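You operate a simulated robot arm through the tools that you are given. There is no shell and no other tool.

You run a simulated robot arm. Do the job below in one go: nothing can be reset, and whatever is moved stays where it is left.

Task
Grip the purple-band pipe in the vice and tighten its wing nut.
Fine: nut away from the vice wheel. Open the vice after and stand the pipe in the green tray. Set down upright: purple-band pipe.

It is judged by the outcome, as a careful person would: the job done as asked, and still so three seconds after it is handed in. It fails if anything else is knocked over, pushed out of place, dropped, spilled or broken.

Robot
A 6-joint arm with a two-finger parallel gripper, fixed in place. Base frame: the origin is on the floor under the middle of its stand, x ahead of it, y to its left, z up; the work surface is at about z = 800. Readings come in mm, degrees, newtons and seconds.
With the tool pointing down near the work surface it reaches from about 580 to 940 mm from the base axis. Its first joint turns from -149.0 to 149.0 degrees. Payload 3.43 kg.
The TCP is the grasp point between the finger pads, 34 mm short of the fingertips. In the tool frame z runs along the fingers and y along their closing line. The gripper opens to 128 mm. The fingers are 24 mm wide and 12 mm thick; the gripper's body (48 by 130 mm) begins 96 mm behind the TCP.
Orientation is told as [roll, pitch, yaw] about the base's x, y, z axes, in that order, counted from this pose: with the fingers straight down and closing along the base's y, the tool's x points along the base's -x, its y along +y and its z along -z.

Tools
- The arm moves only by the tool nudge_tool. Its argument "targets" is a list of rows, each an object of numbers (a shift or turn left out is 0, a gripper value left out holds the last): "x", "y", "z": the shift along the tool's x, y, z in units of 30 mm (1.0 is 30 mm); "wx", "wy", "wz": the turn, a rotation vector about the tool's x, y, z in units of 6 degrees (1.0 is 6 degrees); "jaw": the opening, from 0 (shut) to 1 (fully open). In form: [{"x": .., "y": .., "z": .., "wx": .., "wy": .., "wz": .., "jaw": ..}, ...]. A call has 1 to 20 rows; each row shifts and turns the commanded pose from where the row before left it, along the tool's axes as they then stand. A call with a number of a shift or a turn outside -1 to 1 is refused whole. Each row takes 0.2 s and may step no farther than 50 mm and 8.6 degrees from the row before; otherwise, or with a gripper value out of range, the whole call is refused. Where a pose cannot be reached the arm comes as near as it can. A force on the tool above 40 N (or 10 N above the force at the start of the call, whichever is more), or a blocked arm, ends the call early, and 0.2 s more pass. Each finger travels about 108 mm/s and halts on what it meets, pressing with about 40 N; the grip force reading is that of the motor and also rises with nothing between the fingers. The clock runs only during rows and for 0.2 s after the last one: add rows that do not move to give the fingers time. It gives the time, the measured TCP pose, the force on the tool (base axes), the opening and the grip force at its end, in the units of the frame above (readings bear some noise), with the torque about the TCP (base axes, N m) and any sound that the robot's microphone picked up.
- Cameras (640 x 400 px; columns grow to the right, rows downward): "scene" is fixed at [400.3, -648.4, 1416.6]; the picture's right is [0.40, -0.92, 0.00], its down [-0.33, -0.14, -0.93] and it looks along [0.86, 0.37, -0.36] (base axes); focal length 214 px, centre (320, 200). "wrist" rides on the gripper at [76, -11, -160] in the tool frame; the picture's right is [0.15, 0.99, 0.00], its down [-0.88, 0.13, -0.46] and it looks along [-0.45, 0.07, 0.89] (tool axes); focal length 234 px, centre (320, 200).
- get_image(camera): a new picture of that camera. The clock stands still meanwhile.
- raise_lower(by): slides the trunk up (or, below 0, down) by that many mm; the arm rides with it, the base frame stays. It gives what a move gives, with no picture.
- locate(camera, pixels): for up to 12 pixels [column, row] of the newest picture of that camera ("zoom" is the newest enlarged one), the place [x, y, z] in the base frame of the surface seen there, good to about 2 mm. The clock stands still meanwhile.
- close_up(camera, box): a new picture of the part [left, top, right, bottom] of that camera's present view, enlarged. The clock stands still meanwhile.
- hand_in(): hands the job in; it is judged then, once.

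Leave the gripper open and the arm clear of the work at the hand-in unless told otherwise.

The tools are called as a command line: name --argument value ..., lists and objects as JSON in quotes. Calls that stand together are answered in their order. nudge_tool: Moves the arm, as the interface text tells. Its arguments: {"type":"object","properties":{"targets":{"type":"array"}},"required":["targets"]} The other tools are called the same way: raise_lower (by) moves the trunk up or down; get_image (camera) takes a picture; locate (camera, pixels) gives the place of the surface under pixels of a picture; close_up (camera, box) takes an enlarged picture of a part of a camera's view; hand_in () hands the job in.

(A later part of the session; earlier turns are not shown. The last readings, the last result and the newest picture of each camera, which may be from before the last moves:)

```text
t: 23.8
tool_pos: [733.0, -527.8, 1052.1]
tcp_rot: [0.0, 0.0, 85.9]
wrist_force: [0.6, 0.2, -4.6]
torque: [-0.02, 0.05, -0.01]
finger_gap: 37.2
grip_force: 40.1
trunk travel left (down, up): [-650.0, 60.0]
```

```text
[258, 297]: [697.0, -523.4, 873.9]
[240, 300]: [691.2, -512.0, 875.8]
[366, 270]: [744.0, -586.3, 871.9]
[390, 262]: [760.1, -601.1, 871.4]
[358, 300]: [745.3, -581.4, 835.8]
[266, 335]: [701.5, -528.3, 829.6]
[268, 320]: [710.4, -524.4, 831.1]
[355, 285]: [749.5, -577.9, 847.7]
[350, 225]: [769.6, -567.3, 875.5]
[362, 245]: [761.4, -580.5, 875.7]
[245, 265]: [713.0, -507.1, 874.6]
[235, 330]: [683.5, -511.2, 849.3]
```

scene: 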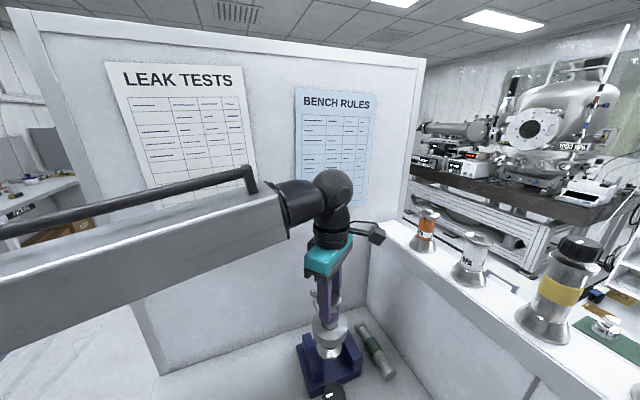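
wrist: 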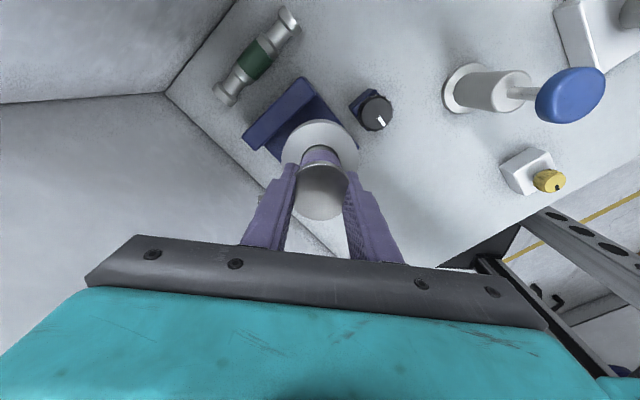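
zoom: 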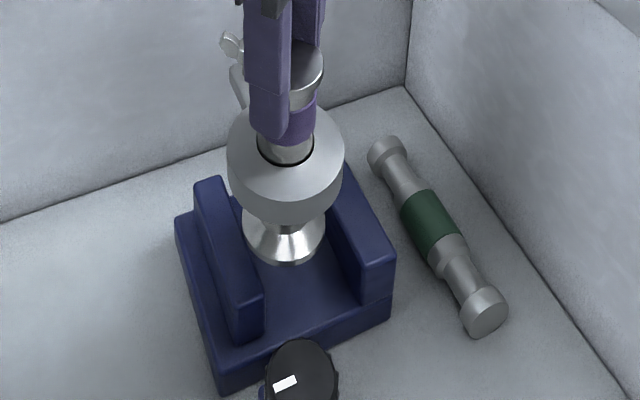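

Gap measured from x−y≈1223 to 1327, centre ≈1275.5; the pipe is at 1261, so I shift it (+10,-5) mm to be central, then lower to have the foot just above the jaw tops and look again.

nudge_tool --targets '[{"x": 0.133, "y": -0.345}, {"z": 0.4}, {"z": 0.2}, {}]'

close_up --camera "scene" --box '[270, 280, 410, 400]'

get_image --camera "wrist"

```text
t: 24.8
tool_pos: [742.7, -532.8, 1034.4]
tcp_rot: [0.0, 0.1, 86.0]
wrist_force: [0.4, 0.4, -4.1]
torque: [-0.03, 0.02, 0.01]
finger_gap: 36.8
grip_force: 40.1
trunk travel left (down, up): [-650.0, 60.0]
```

```text
3.33 times, centred on (340, 340) of scene
```

zoom: 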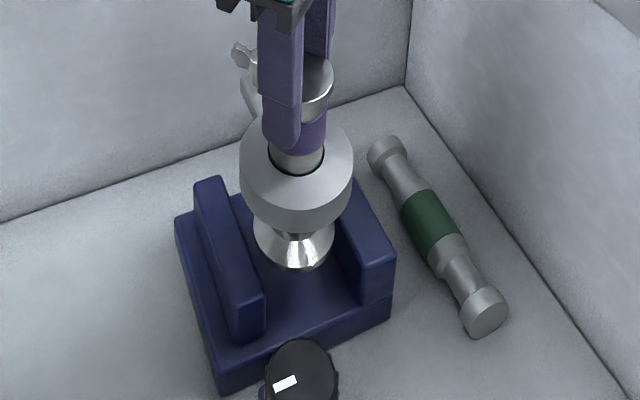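

```text
taken
```

wrist: 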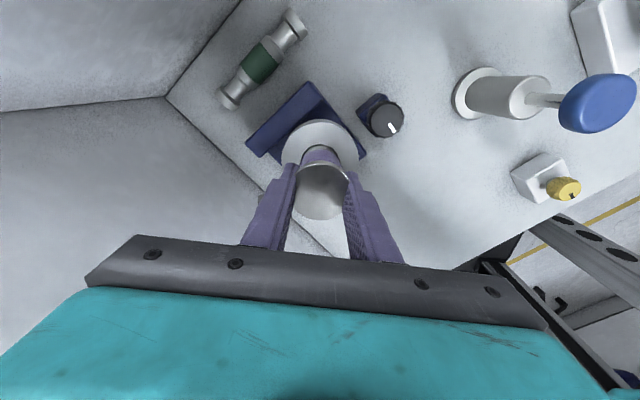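

Let me check the foot's edges against the jaws by position.

locate --camera "zoom" --pixels '[[260, 240], [330, 238], [296, 262], [257, 225], [334, 222], [296, 225], [250, 180], [350, 180], [296, 240], [322, 258], [270, 258], [240, 48]]'

```text
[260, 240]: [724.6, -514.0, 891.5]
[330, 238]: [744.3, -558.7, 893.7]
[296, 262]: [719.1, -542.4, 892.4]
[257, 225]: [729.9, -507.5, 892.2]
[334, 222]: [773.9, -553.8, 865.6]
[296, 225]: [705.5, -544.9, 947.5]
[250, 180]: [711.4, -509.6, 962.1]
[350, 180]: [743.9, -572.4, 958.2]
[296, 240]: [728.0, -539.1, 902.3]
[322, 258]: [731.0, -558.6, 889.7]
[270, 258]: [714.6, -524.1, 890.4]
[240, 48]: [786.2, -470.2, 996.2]
```

Foot r≈26, margins about 11 mm to each jaw. I lower 45 mm, then in small steps till the foot meets the vice floor (expected at TCP z≈979).

nudge_tool --targets '[{"z": 0.4}, {"z": 0.4}, {"z": 0.4}, {"z": 0.3}, {}]'

close_up --camera "scene" --box '[270, 280, 410, 400]'

```text
t: 26.0
tool_pos: [745.6, -533.8, 989.8]
tcp_rot: [0.0, 0.0, 86.0]
wrist_force: [-0.9, -0.3, -3.4]
torque: [-0.04, 0.02, -0.05]
finger_gap: 37.0
grip_force: 39.8
trunk travel left (down, up): [-650.0, 60.0]
```

```text
3.33 times, centred on (340, 340) of scene
```

zoom: 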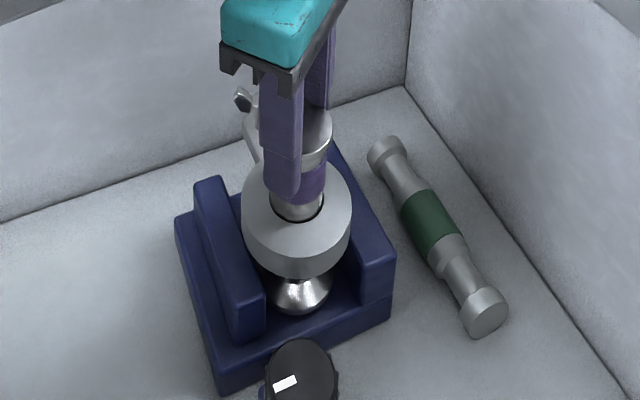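

It passed between the jaws cleanly. I lower 8 mm more and then in ~1.5 mm steps.

nudge_tool --targets '[{"z": 0.14}, {"z": 0.12}, {"z": 0.06}, {"z": 0.05}, {}]'

close_up --camera "scene" --box '[270, 280, 410, 400]'

```text
t: 27.2
tool_pos: [742.8, -533.4, 982.0]
tcp_rot: [-0.3, 0.0, 86.0]
wrist_force: [5.3, -2.0, 16.7]
torque: [0.0, -0.59, -0.03]
finger_gap: 37.2
grip_force: 39.6
trunk travel left (down, up): [-650.0, 60.0]
```

```text
3.33 times, centred on (340, 340) of scene
```

zoom: 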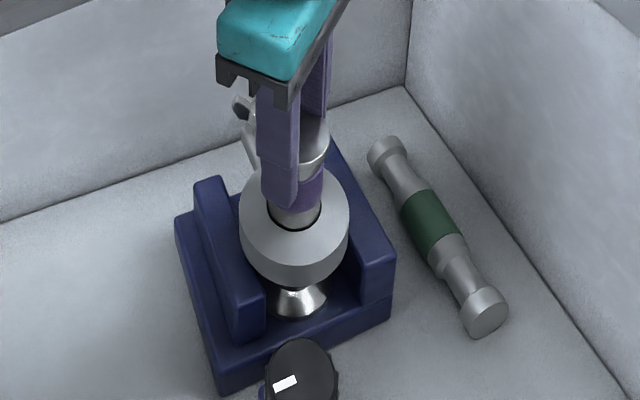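

The foot is on the vice floor (upward push ≈17 N). I ease off by about 1 mm to relax the push before letting go.

nudge_tool --targets '[{"z": -0.05}, {}]'

```text
t: 27.8
tool_pos: [742.0, -532.3, 981.8]
tcp_rot: [-0.1, 0.0, 86.1]
wrist_force: [7.7, -2.9, 16.6]
torque: [-0.11, -0.67, -0.05]
finger_gap: 37.2
grip_force: 40.1
trunk travel left (down, up): [-650.0, 60.0]
```

Still 16.6 N; the commanded pose lies a bit lower than the measured one. I ease off another 2 mm in small steps.

nudge_tool --targets '[{"z": -0.04}, {"z": -0.03}, {}]'

```text
t: 28.6
tool_pos: [742.6, -532.7, 980.1]
tcp_rot: [0.1, -0.1, 86.0]
wrist_force: [-0.1, -0.9, 0.4]
torque: [-0.25, -0.18, 0.02]
finger_gap: 36.5
grip_force: 40.3
trunk travel left (down, up): [-650.0, 60.0]
```

Force is now nearly zero, with the floor carrying the pipe. I look once more before opening.

close_up --camera "scene" --box '[270, 280, 410, 400]'

get_image --camera "wrist"

```text
3.33 times, centred on (340, 340) of scene
```

zoom: 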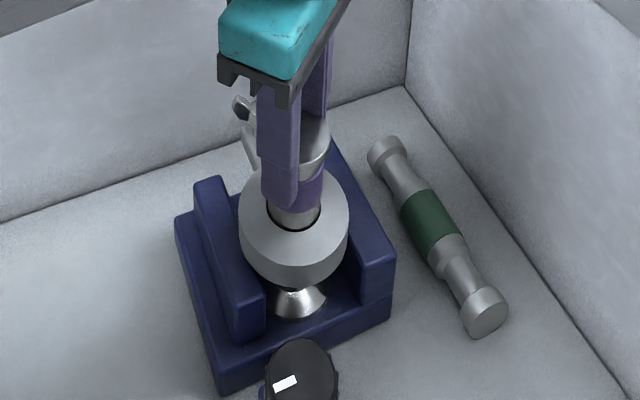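

```text
taken
```

wrist: 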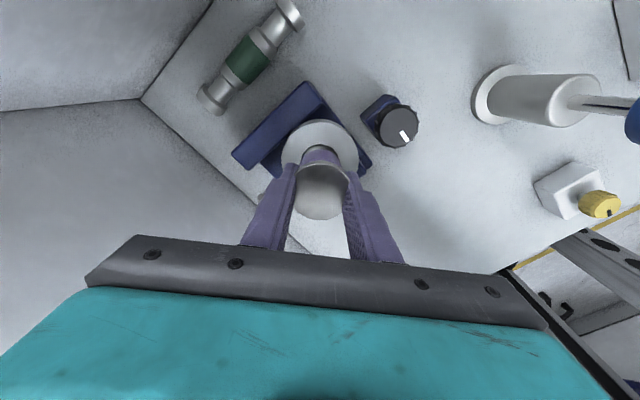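

The pipe stands upright on the floor between the jaws with the nut on the far side from the wheel. I open to 75 mm.

nudge_tool --targets '[{"jaw": 0.586}, {}, {}]'

close_up --camera "scene" --box '[270, 280, 410, 400]'

```text
t: 29.4
tool_pos: [744.4, -532.4, 982.4]
tcp_rot: [0.1, 0.1, 86.0]
wrist_force: [0.4, 0.4, 0.0]
torque: [-0.01, -0.03, 0.0]
finger_gap: 75.3
grip_force: 0.2
trunk travel left (down, up): [-650.0, 60.0]
```

```text
3.33 times, centred on (340, 340) of scene
```

zoom: 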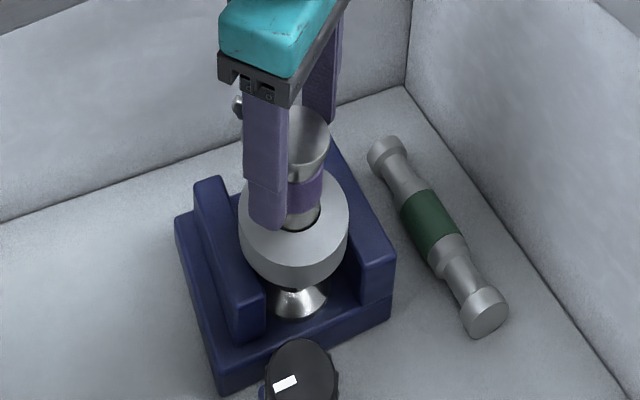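

Released; the pipe stands freely. I rise straight up clear of it (to z≈1080), then go over to above the wheel at (661,-569).

nudge_tool --targets '[{"z": -0.8}, {"z": -0.85}, {"z": -0.85}, {"z": -0.8}, {"x": 0.47, "y": 0.9}, {"x": 0.47, "y": 0.9}, {"x": 0.47, "y": 0.9}, {}]'

get_image --camera "wrist"

get_image --camera "scene"

```text
t: 31.2
tool_pos: [658.8, -568.5, 1079.6]
tcp_rot: [0.0, 0.0, 86.1]
wrist_force: [-0.5, 0.0, -1.3]
torque: [-0.03, 0.04, -0.04]
finger_gap: 74.9
grip_force: 0.1
trunk travel left (down, up): [-650.0, 60.0]
```

```text
taken
```

wrist: 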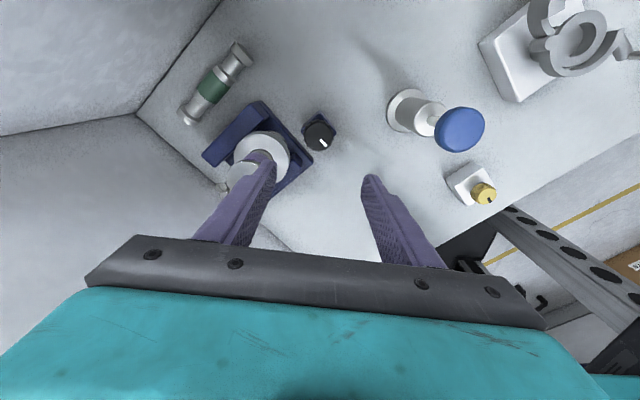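

```text
taken
```

scene: 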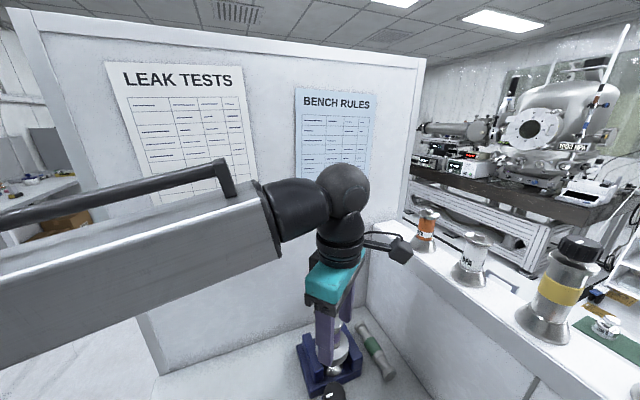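

The wheel shows at (320,135) in the wrist picture. I enlarge and read its rim for its centre.

close_up --camera "wrist" --box '[280, 95, 360, 170]'

close_up --camera "wrist" --box '[190, 80, 360, 200]'

```text
5.33 times, centred on (320, 132) of wrist
```

zoom: 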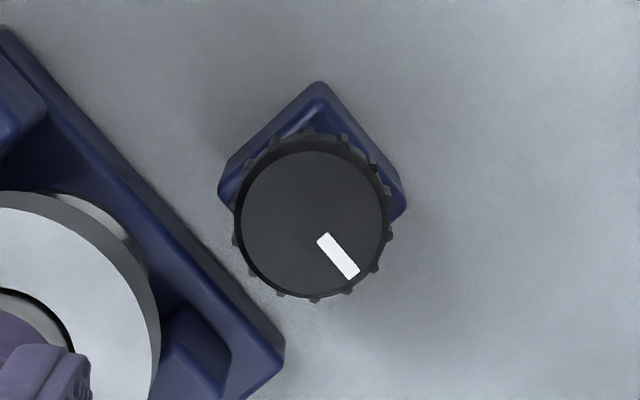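

```text
3.33 times, centred on (275, 140) of wrist
```

zoom: 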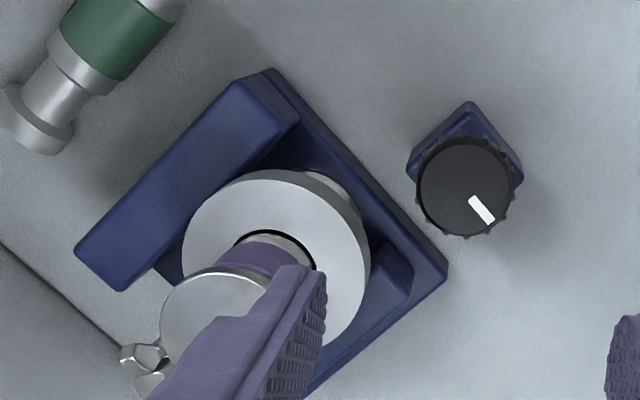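

I read the rim and the white mark.

locate --camera "zoom" --pixels '[[422, 187], [509, 187], [465, 143], [465, 230], [465, 187], [489, 219], [473, 200], [235, 85], [85, 245], [120, 285], [410, 265], [445, 262]]'

```text
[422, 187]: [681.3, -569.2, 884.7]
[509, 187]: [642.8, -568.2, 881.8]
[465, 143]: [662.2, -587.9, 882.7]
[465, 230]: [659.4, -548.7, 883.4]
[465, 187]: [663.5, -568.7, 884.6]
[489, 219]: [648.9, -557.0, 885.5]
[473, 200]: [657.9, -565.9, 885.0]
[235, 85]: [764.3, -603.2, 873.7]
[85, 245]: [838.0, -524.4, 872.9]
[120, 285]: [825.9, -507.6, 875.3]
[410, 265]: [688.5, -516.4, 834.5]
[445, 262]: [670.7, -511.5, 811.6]
```

Wheel centre ≈(662,-568.4), r≈19.5, its mark pointing to about 138°. I centre over it, turn the tool to yaw ≈116° for room to turn clockwise, and set the opening to 58 mm, all at height.

nudge_tool --targets '[{"y": -0.1, "jaw": 0.453}, {"wz": -1}, {"wz": -1}, {"wz": -1}, {"wz": -1}, {"wz": -1}, {}]'

get_image --camera "wrist"

```text
t: 32.8
tool_pos: [662.5, -568.7, 1081.7]
tcp_rot: [0.0, 0.0, 116.2]
wrist_force: [0.7, -0.4, -0.2]
torque: [0.01, -0.01, -0.03]
finger_gap: 57.9
grip_force: 0.2
trunk travel left (down, up): [-650.0, 60.0]
```

```text
taken
```

wrist: 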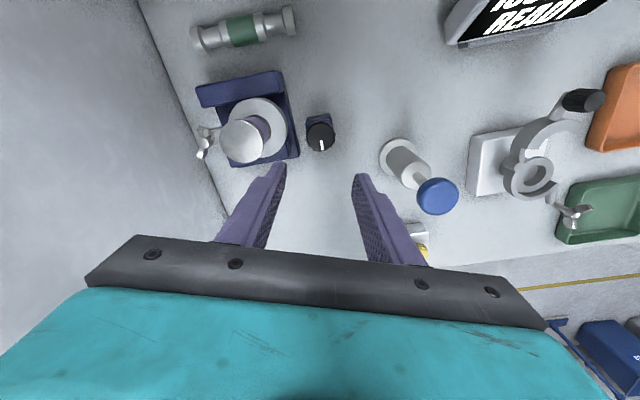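

Here the green tray is in view at (600,210); I note its corners while I'm here. Then I go down over the wheel.

locate --camera "wrist" --pixels '[[572, 182], [636, 176], [560, 240], [630, 235], [600, 205], [608, 220], [575, 212], [430, 195], [530, 175], [580, 100]]'

close_up --camera "wrist" --box '[440, 60, 640, 280]'

```text
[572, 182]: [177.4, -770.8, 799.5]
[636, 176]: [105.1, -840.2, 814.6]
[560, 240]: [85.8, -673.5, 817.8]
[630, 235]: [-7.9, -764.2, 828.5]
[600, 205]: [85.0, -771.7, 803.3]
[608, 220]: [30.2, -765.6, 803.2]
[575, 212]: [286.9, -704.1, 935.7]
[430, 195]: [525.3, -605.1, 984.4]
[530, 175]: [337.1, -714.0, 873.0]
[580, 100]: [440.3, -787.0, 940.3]
```

```text
1.82 times, centred on (540, 170) of wrist
```

zoom: 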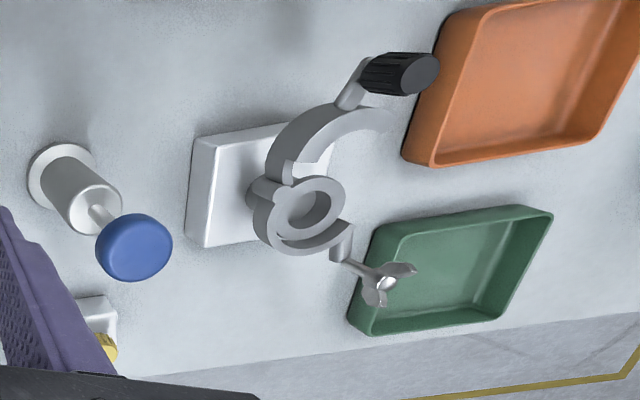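

Green tray: corners near (177,-771), (86,-673), (-8,-764), floor z≈803, rim ≈829; the clamp stand's wing nut overhangs near (287,-704,936), to be avoided later. Now I go down over the wheel to z≈931 first.

nudge_tool --targets '[{"z": 0.8}, {"z": 0.9}, {"z": 0.9}, {"z": 0.9}, {"z": 0.9}, {"z": 0.6}, {}]'

get_image --camera "wrist"

get_image --camera "scene"

```text
t: 34.4
tool_pos: [663.5, -570.4, 932.3]
tcp_rot: [-0.1, 0.0, 116.0]
wrist_force: [-0.6, -0.2, -0.2]
torque: [0.06, 0.03, 0.03]
finger_gap: 58.0
grip_force: 0.0
trunk travel left (down, up): [-650.0, 60.0]
```

```text
taken
```

wrist: 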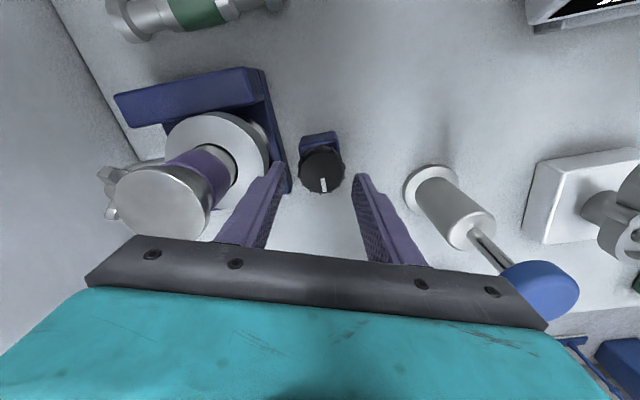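

```text
taken
```

scene: 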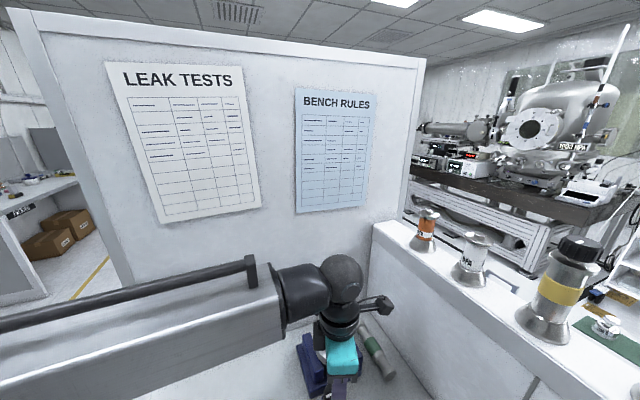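

The wheel sits centrally between the fingers at (320,170). I go down to z≈899 (tips ≈865, beside the knob).

nudge_tool --targets '[{"z": 0.5, "x": -0.06}, {"z": 0.4}, {"z": 0.2}, {}]'

get_image --camera "wrist"

```text
t: 35.4
tool_pos: [663.8, -566.6, 899.2]
tcp_rot: [0.0, 0.0, 116.0]
wrist_force: [-0.5, -0.1, 0.0]
torque: [0.02, -0.02, -0.01]
finger_gap: 58.0
grip_force: 0.0
trunk travel left (down, up): [-650.0, 60.0]
```

```text
taken
```

wrist: 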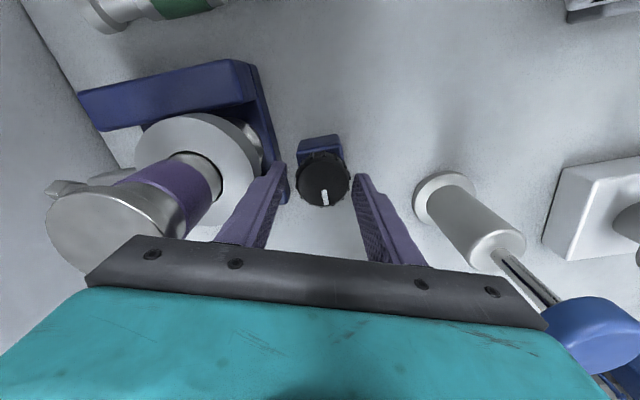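

The fingers straddle the knob. I close on it.

nudge_tool --targets '[{"jaw": 0}, {}, {}]'

get_image --camera "wrist"

```text
t: 36.2
tool_pos: [661.0, -567.5, 899.7]
tcp_rot: [0.1, 0.0, 115.9]
wrist_force: [-11.1, -4.1, -2.8]
torque: [-0.08, 0.16, -0.01]
finger_gap: 43.3
grip_force: 45.2
trunk travel left (down, up): [-650.0, 60.0]
```

```text
taken
```

wrist: 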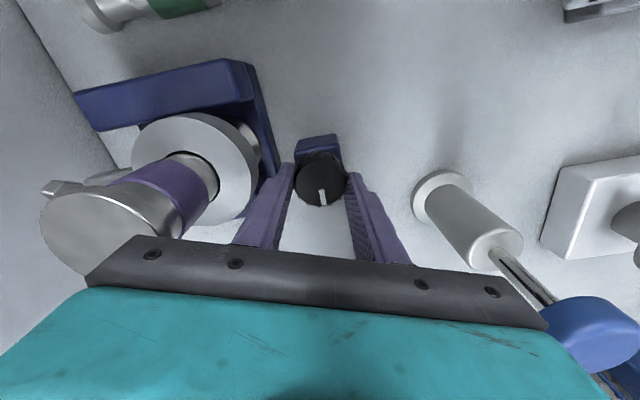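

Gripped (opening 43.3 mm). A side force of (-11,-4) N says the knob centre lies ~2 mm toward tool +y; I ease that way, then turn clockwise 6° twice and watch the torque.

nudge_tool --targets '[{"y": 0.07}, {}]'

```text
t: 36.8
tool_pos: [659.7, -568.3, 900.1]
tcp_rot: [-0.1, 0.0, 116.0]
wrist_force: [-3.1, -1.0, -1.1]
torque: [0.13, 1.15, 0.0]
finger_gap: 43.5
grip_force: 45.0
trunk travel left (down, up): [-650.0, 60.0]
```

Side force is down to 3 N. Now I turn clockwise (seen from above) 12°.

nudge_tool --targets '[{"wz": 0.5}, {"wz": 0.5}, {"wz": 0.5}, {"wz": 0.5}, {}]'

get_image --camera "wrist"

```text
t: 38.0
tool_pos: [661.4, -566.9, 899.8]
tcp_rot: [-0.1, 0.0, 104.0]
wrist_force: [5.9, 4.5, 5.7]
torque: [0.32, -0.01, 0.22]
finger_gap: 43.3
grip_force: 45.4
trunk travel left (down, up): [-650.0, 60.0]
```

```text
taken
```

wrist: 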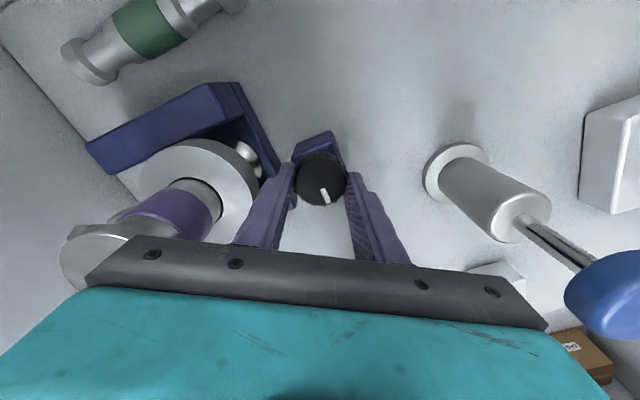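

The mark seems to have turned in the picture with the scene rather than staying with the fingers; I check whether the knob actually turned by reading the mark's place.

close_up --camera "wrist" --box '[270, 120, 380, 220]'

locate --camera "wrist" --pixels '[[328, 201], [323, 189], [320, 180], [325, 195]]'

```text
4.00 times, centred on (325, 170) of wrist
```

zoom: 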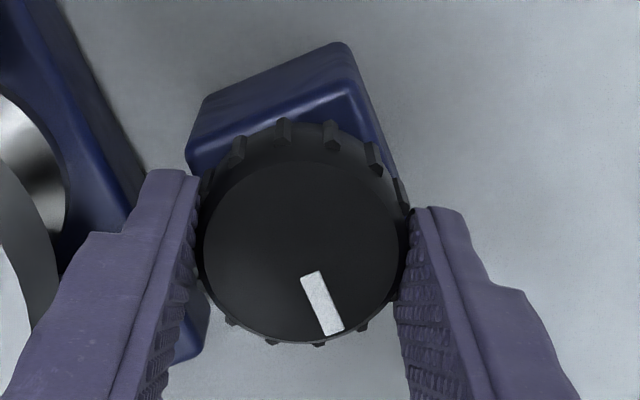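

```text
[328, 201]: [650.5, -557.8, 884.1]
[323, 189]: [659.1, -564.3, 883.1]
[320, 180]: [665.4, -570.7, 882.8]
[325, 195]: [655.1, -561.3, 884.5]
```

The mark still points to about 137–138°: the knob has not followed (the fingers slipped round it, torque only 0.22 N m). I try the other sense, counterclockwise by 18°, and compare.

nudge_tool --targets '[{"wz": -0.5}, {"wz": -0.5}, {"wz": -0.5}, {"wz": -0.5}, {"wz": -0.5}, {"wz": -0.5}, {}]'

close_up --camera "wrist" --box '[270, 120, 380, 220]'

locate --camera "zoom" --pixels '[[300, 250], [310, 280], [330, 320]]'

```text
t: 39.6
tool_pos: [659.8, -567.8, 898.7]
tcp_rot: [0.0, -0.1, 122.0]
wrist_force: [7.6, 2.4, 5.3]
torque: [0.56, -0.29, 0.01]
finger_gap: 43.4
grip_force: 44.9
trunk travel left (down, up): [-650.0, 60.0]
```

```text
4.00 times, centred on (325, 170) of wrist
```

zoom: 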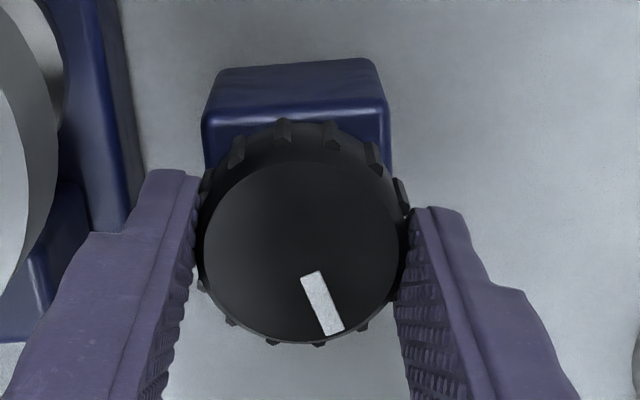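

```text
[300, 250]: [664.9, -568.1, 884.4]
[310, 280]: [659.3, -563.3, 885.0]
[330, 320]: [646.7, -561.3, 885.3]
```

Now the mark kept its place between the fingers, so the knob turned counterclockwise freely by 18° (clockwise it was at its stop). I go on counterclockwise 30° more and check the jaws.

nudge_tool --targets '[{"wz": -0.6}, {"wz": -0.6}, {"wz": -0.6}, {"wz": -0.6}, {"wz": -0.6}, {"wz": -0.6}, {"wz": -0.6}, {"wz": -0.6}, {}]'

get_image --camera "wrist"

close_up --camera "scene" --box '[270, 280, 410, 400]'

```text
t: 41.6
tool_pos: [660.4, -568.2, 899.5]
tcp_rot: [0.0, 0.0, 129.2]
wrist_force: [2.2, 1.6, 2.8]
torque: [-0.43, -0.01, -0.01]
finger_gap: 43.1
grip_force: 45.2
out of reach, approached as far as the arm can: row 3, 4, 5, 6, 7, 8
trunk travel left (down, up): [-650.0, 60.0]
```

```text
taken
```

wrist: 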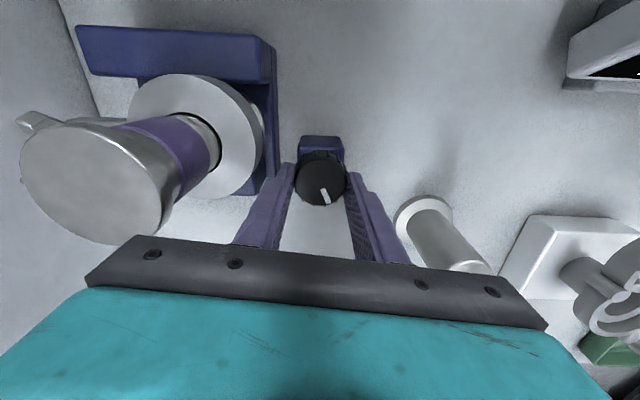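

```text
3.33 times, centred on (340, 340) of scene
```

zoom: 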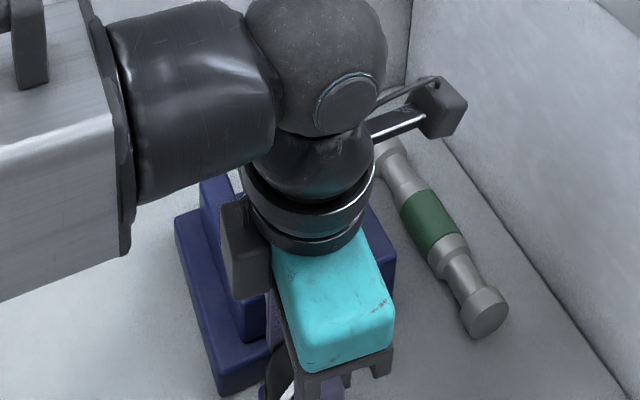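

The wrist's turning limit is at yaw ≈129°. So I let go, rise 30 mm, turn back clockwise to yaw ≈9°, and regrip for a long counterclockwise stroke.

nudge_tool --targets '[{"jaw": 0.453}, {}, {"z": -0.6}, {"z": -0.6}, {}]'

close_up --camera "wrist" --box '[0, 0, 400, 250]'

```text
t: 42.8
tool_pos: [659.3, -568.1, 935.0]
tcp_rot: [0.0, 0.0, 129.2]
wrist_force: [0.1, 0.0, 0.1]
torque: [-0.02, -0.01, 0.0]
finger_gap: 57.8
grip_force: 0.0
trunk travel left (down, up): [-650.0, 60.0]
```

```text
1.60 times, centred on (200, 125) of wrist
```

zoom: 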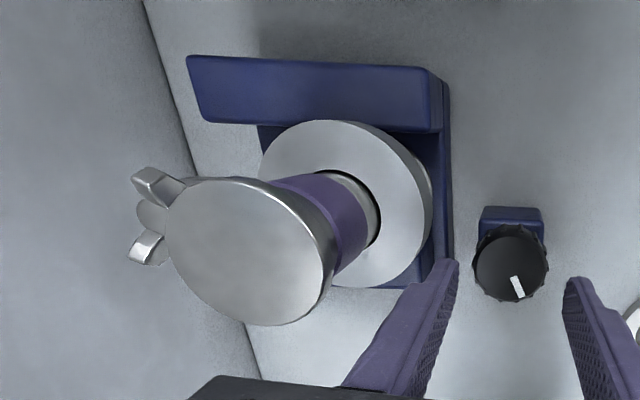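

I read jaw 1's edges to see whether it moved with those ~25° of turn.

locate --camera "zoom" --pixels '[[200, 62], [425, 75], [215, 118], [430, 127], [440, 230], [515, 290], [512, 275], [512, 262]]'

```text
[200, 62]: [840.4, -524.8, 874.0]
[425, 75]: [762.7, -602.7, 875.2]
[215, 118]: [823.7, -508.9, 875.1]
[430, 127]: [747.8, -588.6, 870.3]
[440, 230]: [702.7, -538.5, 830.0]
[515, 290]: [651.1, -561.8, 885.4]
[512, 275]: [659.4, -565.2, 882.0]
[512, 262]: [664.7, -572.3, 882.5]
```

Jaw 1 has not moved; jaw 2 is hidden by the finger for now. I turn back clockwise 120° at this height.

nudge_tool --targets '[{"wz": 1}, {"wz": 1}, {"wz": 1}, {"wz": 1}, {"wz": 1}, {"wz": 1}, {"wz": 1}, {"wz": 1}, {"wz": 1}, {"wz": 1}, {"wz": 1}, {"wz": 1}, {"wz": 1}, {"wz": 1}, {"wz": 1}, {"wz": 1}, {"wz": 1}, {"wz": 1}, {"wz": 1}]'

get_image --camera "wrist"

close_up --camera "scene" --box '[270, 280, 410, 400]'

```text
t: 46.8
tool_pos: [659.5, -569.3, 934.5]
tcp_rot: [-0.1, 0.0, 15.0]
wrist_force: [-0.5, 0.2, -0.6]
torque: [0.0, -0.01, 0.0]
finger_gap: 58.0
grip_force: 0.0
trunk travel left (down, up): [-650.0, 60.0]
```

```text
taken
```

wrist: 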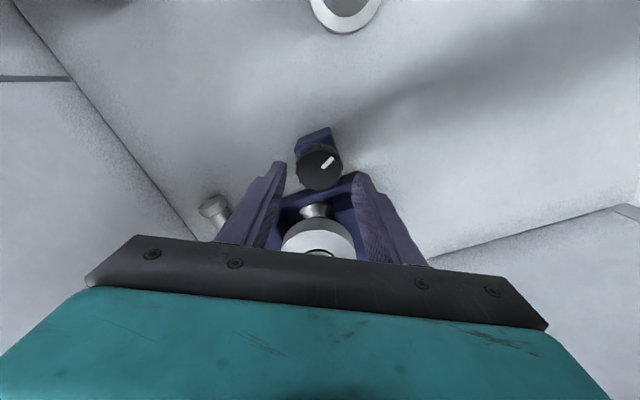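

```text
3.33 times, centred on (340, 340) of scene
```

zoom: 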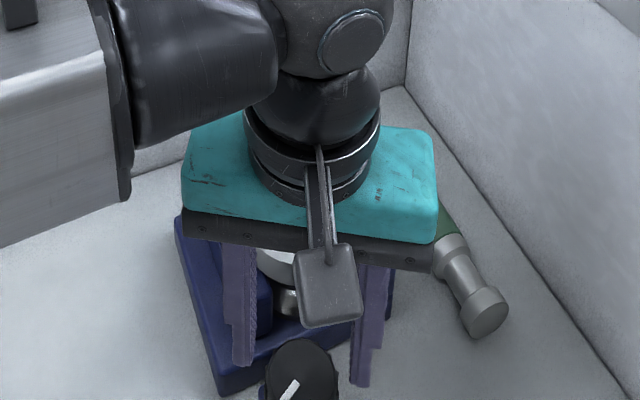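

Yaw is 15°, knob at (320,165) between the fingers. I go down 35 mm and grip it.

nudge_tool --targets '[{"z": 0.4, "x": -0.05, "y": 0.02}, {"z": 0.4}, {"z": 0.36}, {}, {"jaw": 0}, {}, {}]'

get_image --camera "wrist"

```text
t: 48.4
tool_pos: [661.6, -568.2, 900.9]
tcp_rot: [-0.2, -0.1, 15.2]
wrist_force: [7.2, -16.2, 4.8]
torque: [-0.55, -0.29, -0.02]
finger_gap: 43.2
grip_force: 44.6
trunk travel left (down, up): [-650.0, 60.0]
```

```text
taken
```

wrist: 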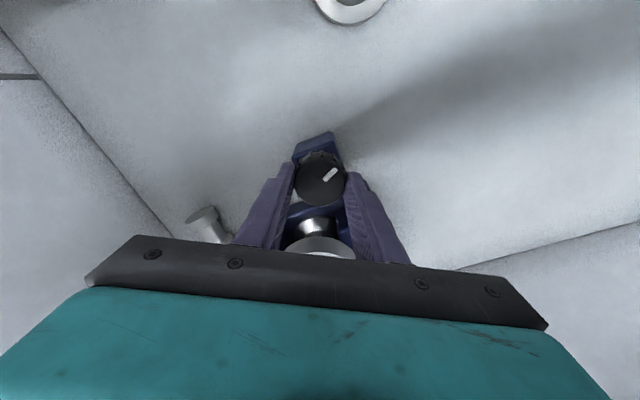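

Gripped; I ease 3 mm along tool −y to relieve the 17 N side force, then turn counterclockwise in rows of 4.8°.

nudge_tool --targets '[{"y": -0.1}, {"wz": -0.5}, {"wz": -0.8}, {"wz": -0.8}, {"wz": -0.8}, {"wz": -0.8}, {"wz": -0.8}, {"wz": -0.8}, {"wz": -0.8}, {"wz": -0.8}, {"wz": -0.8}, {"wz": -0.8}, {"wz": -0.8}, {}]'

get_image --camera "wrist"

```text
t: 51.4
tool_pos: [661.5, -569.5, 901.6]
tcp_rot: [0.0, 0.0, 71.1]
wrist_force: [-10.1, 7.2, -3.0]
torque: [0.05, 0.41, -0.68]
finger_gap: 43.2
grip_force: 44.7
trunk travel left (down, up): [-650.0, 60.0]
```

```text
taken
```

wrist: 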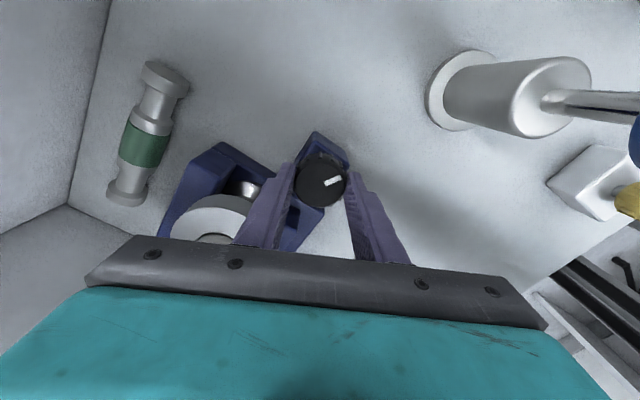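

The resisting torque has risen to 0.68 N m and the mark now lags the fingers by about 20°. The vice may have closed on the pipe; I check the jaws.

close_up --camera "wrist" --box '[100, 100, 400, 280]'

locate --camera "zoom" --pixels '[[260, 105], [345, 165], [140, 250], [470, 180], [505, 165], [490, 178], [440, 230], [430, 285], [460, 215], [400, 300], [220, 230], [320, 200]]'

close_up --camera "scene" --box '[270, 280, 410, 400]'

```text
2.13 times, centred on (250, 190) of wrist
```

zoom: 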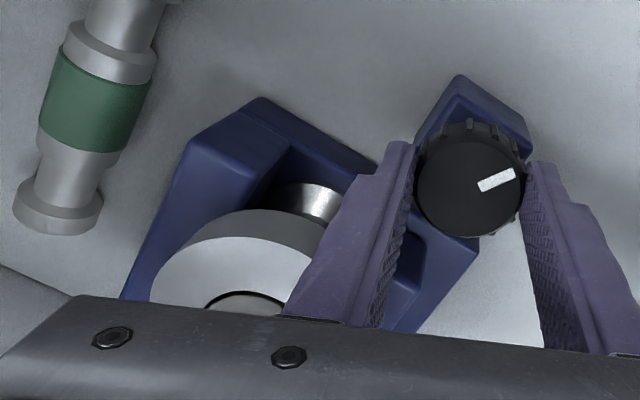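

```text
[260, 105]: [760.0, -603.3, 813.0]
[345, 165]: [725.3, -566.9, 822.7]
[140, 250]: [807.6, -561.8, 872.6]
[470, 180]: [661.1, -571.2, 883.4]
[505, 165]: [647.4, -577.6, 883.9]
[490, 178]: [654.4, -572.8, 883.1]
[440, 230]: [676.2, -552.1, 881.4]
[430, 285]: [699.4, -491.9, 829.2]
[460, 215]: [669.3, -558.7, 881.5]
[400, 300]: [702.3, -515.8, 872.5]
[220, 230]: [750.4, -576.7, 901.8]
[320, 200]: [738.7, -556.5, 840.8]
```

```text
3.33 times, centred on (340, 340) of scene
```

zoom: 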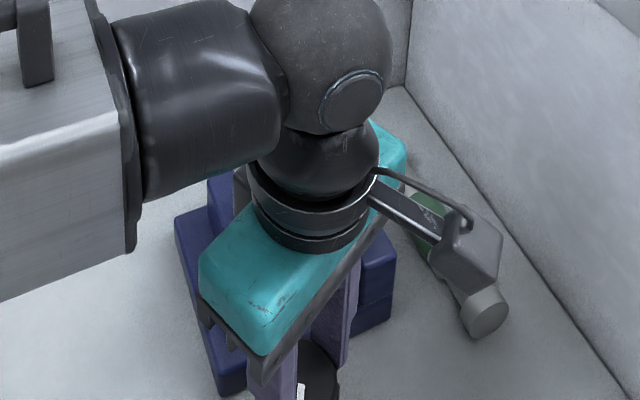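

The mark now points to about 212° (74° turned in all), and the ring seems pushed a few mm toward jaw 1, so jaw 2 has come up to the pipe. I turn 20° more to snug it up and see whether the knob still yields.

nudge_tool --targets '[{"wz": -0.6}, {"wz": -0.6}, {"wz": -0.6}, {"wz": -0.6}, {"wz": -0.6}, {}]'

close_up --camera "wrist" --box '[100, 100, 400, 280]'

locate --camera "zoom" --pixels '[[470, 180], [508, 172], [490, 178], [515, 180]]'

```text
t: 52.8
tool_pos: [661.0, -570.1, 900.6]
tcp_rot: [0.1, 0.1, 89.2]
wrist_force: [-12.7, 3.4, 1.9]
torque: [0.04, 0.48, -0.36]
finger_gap: 43.2
grip_force: 44.8
trunk travel left (down, up): [-650.0, 60.0]
```

```text
2.13 times, centred on (250, 190) of wrist
```

zoom: 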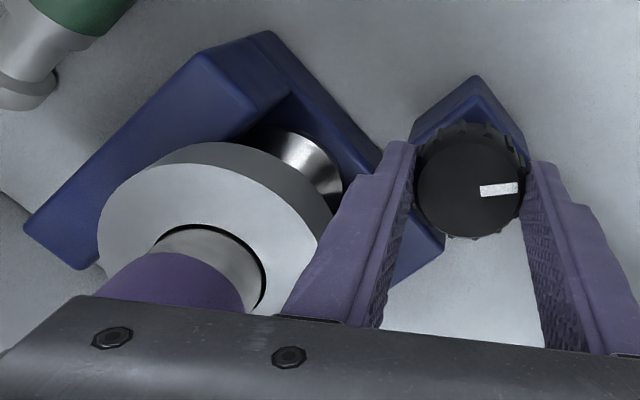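

```text
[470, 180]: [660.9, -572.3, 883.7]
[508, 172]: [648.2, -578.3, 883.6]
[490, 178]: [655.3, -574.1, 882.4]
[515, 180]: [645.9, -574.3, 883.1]
```

The knob moved only ~2° more for 18° of tool turn, so it is tight (torque limited by finger slip). I release the wheel and rise to look at the jaws against the pipe.

nudge_tool --targets '[{"jaw": 0.453}, {}, {"z": -0.8}, {"z": -0.8}, {"z": -0.9}, {"z": -0.9}, {"z": -0.9}, {"z": -0.9}, {}]'

get_image --camera "wrist"

close_up --camera "wrist" --box '[180, 70, 360, 200]'

```text
t: 54.8
tool_pos: [664.6, -571.7, 1056.0]
tcp_rot: [0.0, 0.1, 89.0]
wrist_force: [-1.1, -0.3, 1.3]
torque: [0.01, 0.02, 0.0]
finger_gap: 57.8
grip_force: 0.1
trunk travel left (down, up): [-650.0, 60.0]
```

```text
taken
```

wrist: 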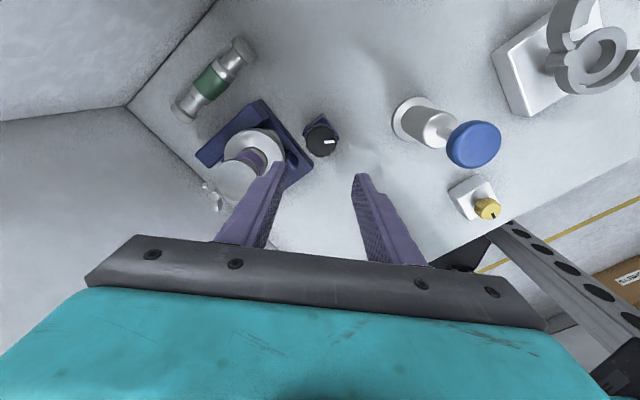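

```text
3.08 times, centred on (270, 135) of wrist
```

zoom: 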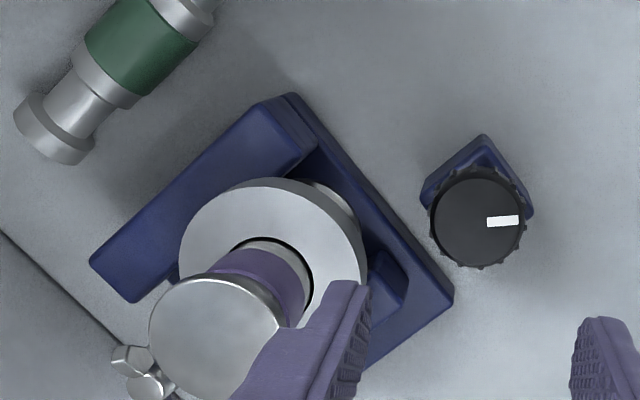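

Jaw 2's end now sits further in from the base's corner than before. I read its place and the ring's.

locate --camera "zoom" --pixels '[[378, 256], [400, 278], [385, 275], [450, 300], [182, 235], [362, 265], [265, 182], [205, 330], [155, 330], [215, 280], [310, 170], [150, 365]]'

close_up --camera "scene" --box '[270, 280, 410, 400]'

```text
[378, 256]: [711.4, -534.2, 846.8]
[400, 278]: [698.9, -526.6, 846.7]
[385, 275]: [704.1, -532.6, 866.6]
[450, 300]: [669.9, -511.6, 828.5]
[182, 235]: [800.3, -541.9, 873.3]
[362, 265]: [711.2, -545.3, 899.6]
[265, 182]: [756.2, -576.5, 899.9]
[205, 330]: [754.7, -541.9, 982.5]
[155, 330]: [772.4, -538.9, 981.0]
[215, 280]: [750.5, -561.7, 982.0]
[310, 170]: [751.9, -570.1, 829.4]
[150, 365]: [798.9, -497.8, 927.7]
```

```text
3.33 times, centred on (340, 340) of scene
```

zoom: 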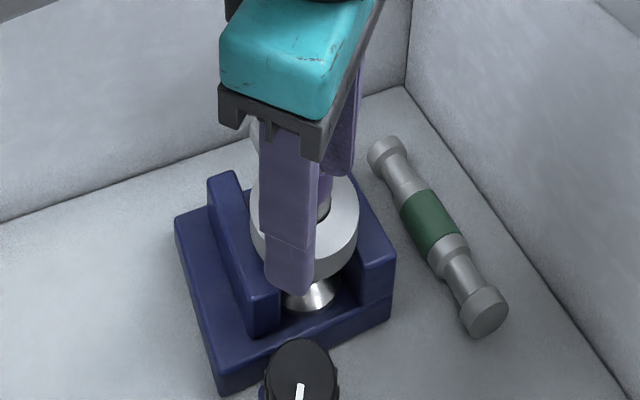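

Jaw 2's inner face has come in to x−y≈1246–1250, and the pipe's top is now near (751,-538): the foot is clamped between the jaws, nut still pointing away from the wheel. Next the nut, expected near (798,-490,930). I move to about (770,-560,1080) to see it from above.

nudge_tool --targets '[{"x": -0.11, "y": -0.87, "z": -0.2}, {"x": -0.11, "y": -0.87, "z": -0.2}, {"x": -0.11, "y": -0.87, "z": -0.2}, {"x": -0.11, "y": -0.87, "z": -0.2}, {}]'

get_image --camera "wrist"

close_up --camera "wrist" --box '[240, 60, 400, 220]'

```text
t: 56.0
tool_pos: [747.4, -542.8, 1077.2]
tcp_rot: [-0.1, 0.1, 89.0]
wrist_force: [0.1, 0.5, -0.4]
torque: [0.03, -0.01, -0.02]
finger_gap: 58.0
grip_force: 0.2
out of reach, approached as far as the arm can: row 3, 4
trunk travel left (down, up): [-650.0, 60.0]
```

```text
taken
```

wrist: 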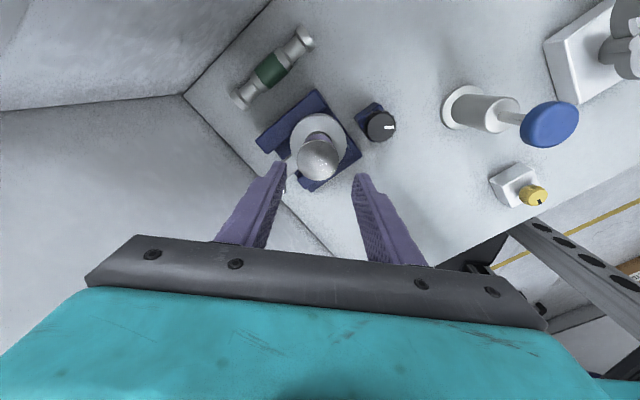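

```text
2.50 times, centred on (320, 140) of wrist
```

zoom: 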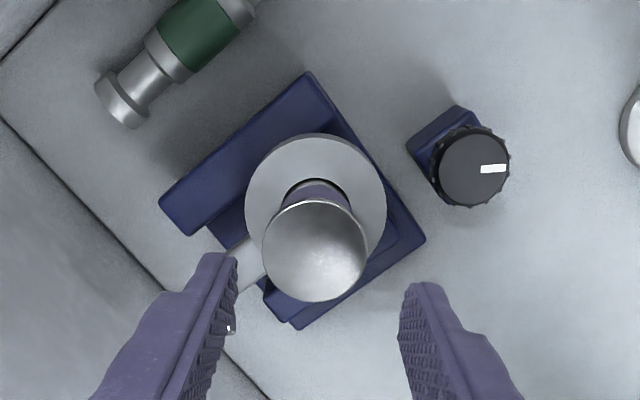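

Reach ends at radius ≈924 mm at this height. The nut is hidden behind the left finger, so I open the fingers fully here (clear air) to see it.

nudge_tool --targets '[{"jaw": 1}, {}, {}]'

close_up --camera "wrist" --box '[240, 100, 380, 220]'

```text
t: 56.8
tool_pos: [747.4, -543.7, 1075.5]
tcp_rot: [0.0, 0.2, 89.0]
wrist_force: [0.3, -0.7, -0.2]
torque: [0.0, 0.0, -0.02]
finger_gap: 128.1
grip_force: 0.0
trunk travel left (down, up): [-650.0, 60.0]
```

```text
3.33 times, centred on (310, 160) of wrist
```

zoom: 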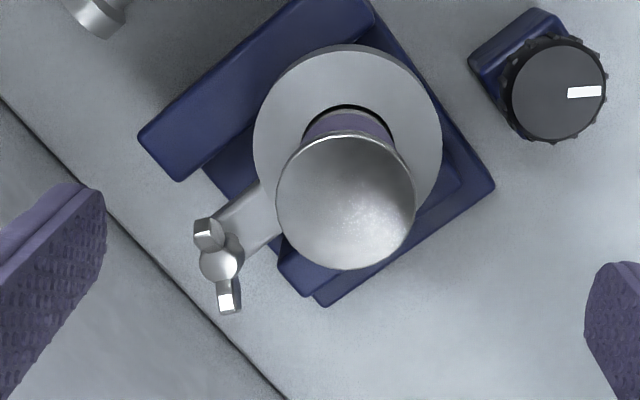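

I read the nut's hub, wing tips, the top flange and ring edges.

locate --camera "zoom" --pixels '[[221, 263], [208, 233], [228, 302], [203, 240], [225, 290], [280, 200], [414, 200], [346, 136], [346, 266], [258, 130], [438, 130], [348, 50]]'

locate --camera "zoom" --pixels '[[197, 232], [218, 222], [237, 308], [222, 308], [207, 265], [236, 262], [220, 248], [250, 225], [213, 236], [224, 288], [300, 290], [455, 185]]'

```text
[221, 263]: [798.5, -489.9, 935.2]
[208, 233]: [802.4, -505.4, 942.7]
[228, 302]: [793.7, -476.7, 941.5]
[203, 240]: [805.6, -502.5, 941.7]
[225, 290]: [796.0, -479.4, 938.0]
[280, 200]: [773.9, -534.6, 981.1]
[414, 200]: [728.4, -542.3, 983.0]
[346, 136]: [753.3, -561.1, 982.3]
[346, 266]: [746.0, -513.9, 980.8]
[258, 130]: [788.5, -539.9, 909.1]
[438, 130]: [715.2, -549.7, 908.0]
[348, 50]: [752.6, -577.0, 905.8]
```

```text
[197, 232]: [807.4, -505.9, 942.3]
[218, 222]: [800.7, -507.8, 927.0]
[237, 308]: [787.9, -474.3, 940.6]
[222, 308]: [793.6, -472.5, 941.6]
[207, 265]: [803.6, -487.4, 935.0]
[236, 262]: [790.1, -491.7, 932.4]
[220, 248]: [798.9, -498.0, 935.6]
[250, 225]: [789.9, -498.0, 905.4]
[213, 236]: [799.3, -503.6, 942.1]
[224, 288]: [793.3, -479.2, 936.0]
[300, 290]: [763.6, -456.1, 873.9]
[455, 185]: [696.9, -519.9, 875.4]
```

Pipe axis is now (750.5,-538); the nut hub is at (797.5,-490), top z≈935, wings along 110°, tips up to z≈942. I turn the tool to yaw 110° (closing square to the wings), narrow to 40 mm, and go to (783,-482,1076).

nudge_tool --targets '[{"wz": -0.9, "jaw": 0.3125}, {"wz": -0.9}, {"wz": -0.9}, {"wz": -0.8}, {"x": -0.51, "y": -0.607}, {"x": -0.51, "y": -0.607}, {"x": -0.51, "y": -0.607}, {}]'

get_image --camera "wrist"

```text
t: 58.6
tool_pos: [784.1, -482.0, 1074.8]
tcp_rot: [0.0, 0.0, 110.0]
wrist_force: [0.3, 0.1, -0.2]
torque: [0.02, 0.0, 0.0]
finger_gap: 40.1
grip_force: 0.1
trunk travel left (down, up): [-650.0, 60.0]
```

```text
taken
```

wrist: 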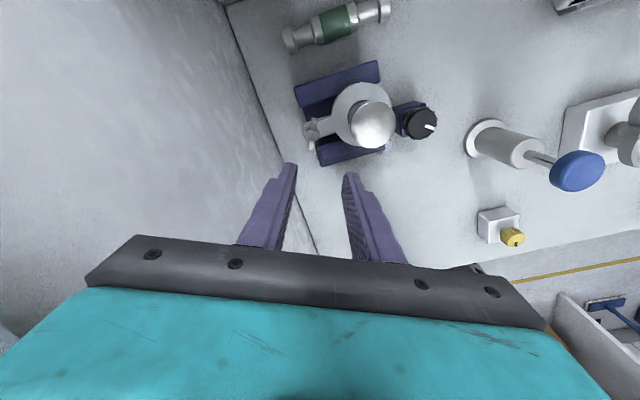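

The nut is at (312,128), lined up between the fingers. I go down to z≈1010 (tips ≈976), then outward to above the nut.

nudge_tool --targets '[{"z": 0.7}, {"z": 0.7}, {"z": 0.7}, {}, {"x": 0.2, "y": -0.165}, {"x": 0.2, "y": -0.165}, {}]'

get_image --camera "wrist"

```text
t: 60.2
tool_pos: [796.6, -489.8, 1012.4]
tcp_rot: [-0.1, 0.1, 110.0]
wrist_force: [-0.7, 0.9, -0.3]
torque: [-0.03, -0.01, 0.01]
finger_gap: 40.1
grip_force: 0.0
trunk travel left (down, up): [-650.0, 60.0]
```

```text
taken
```

wrist: 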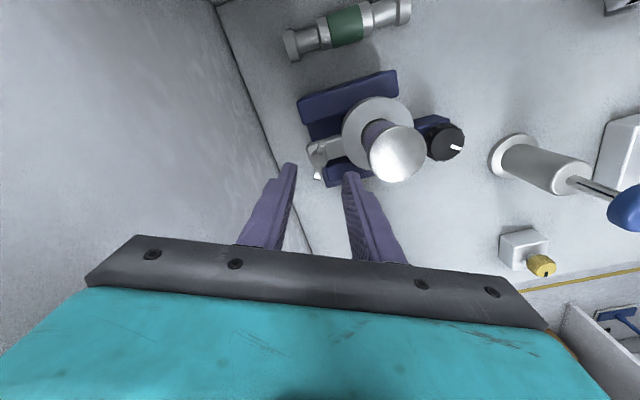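

I'm above the nut, within reach. I enlarge to check how the wings lie between the fingers before going down.

close_up --camera "wrist" --box '[270, 110, 400, 210]'

locate --camera "zoom" --pixels '[[232, 180], [232, 245], [232, 290], [232, 325], [240, 335], [265, 200]]'

```text
4.00 times, centred on (335, 160) of wrist
```

zoom: 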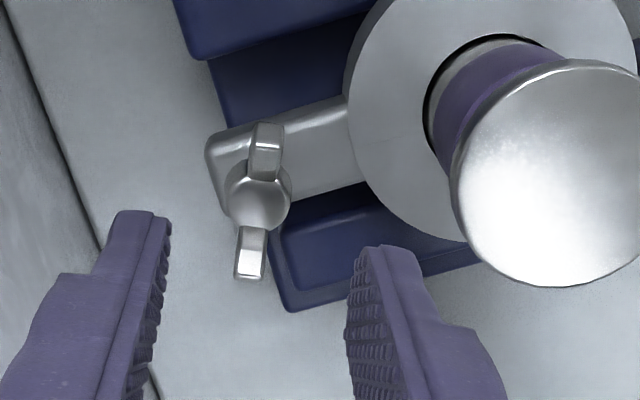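

```text
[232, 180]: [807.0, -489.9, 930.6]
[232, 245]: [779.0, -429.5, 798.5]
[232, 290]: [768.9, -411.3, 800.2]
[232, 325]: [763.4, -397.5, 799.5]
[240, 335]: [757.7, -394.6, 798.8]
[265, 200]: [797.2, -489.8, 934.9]
```

The wings lie in line with the pads' width, hub at (798,-490), well placed. I go down in steps to z≈950.

nudge_tool --targets '[{"z": 0.5, "y": -0.04}, {"z": 0.5}, {"z": 0.4}, {}]'

close_up --camera "wrist" --box '[250, 110, 410, 230]'

```text
t: 61.2
tool_pos: [798.3, -489.6, 970.2]
tcp_rot: [0.1, 0.0, 110.0]
wrist_force: [0.3, 0.2, 0.6]
torque: [0.04, 0.01, 0.0]
finger_gap: 40.0
grip_force: 0.1
trunk travel left (down, up): [-650.0, 60.0]
```

```text
3.33 times, centred on (330, 170) of wrist
```

zoom: 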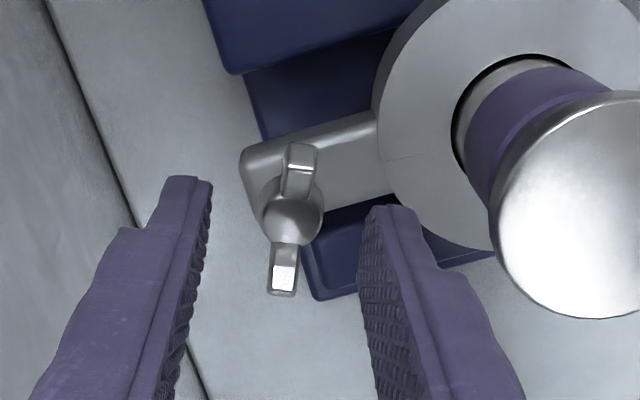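

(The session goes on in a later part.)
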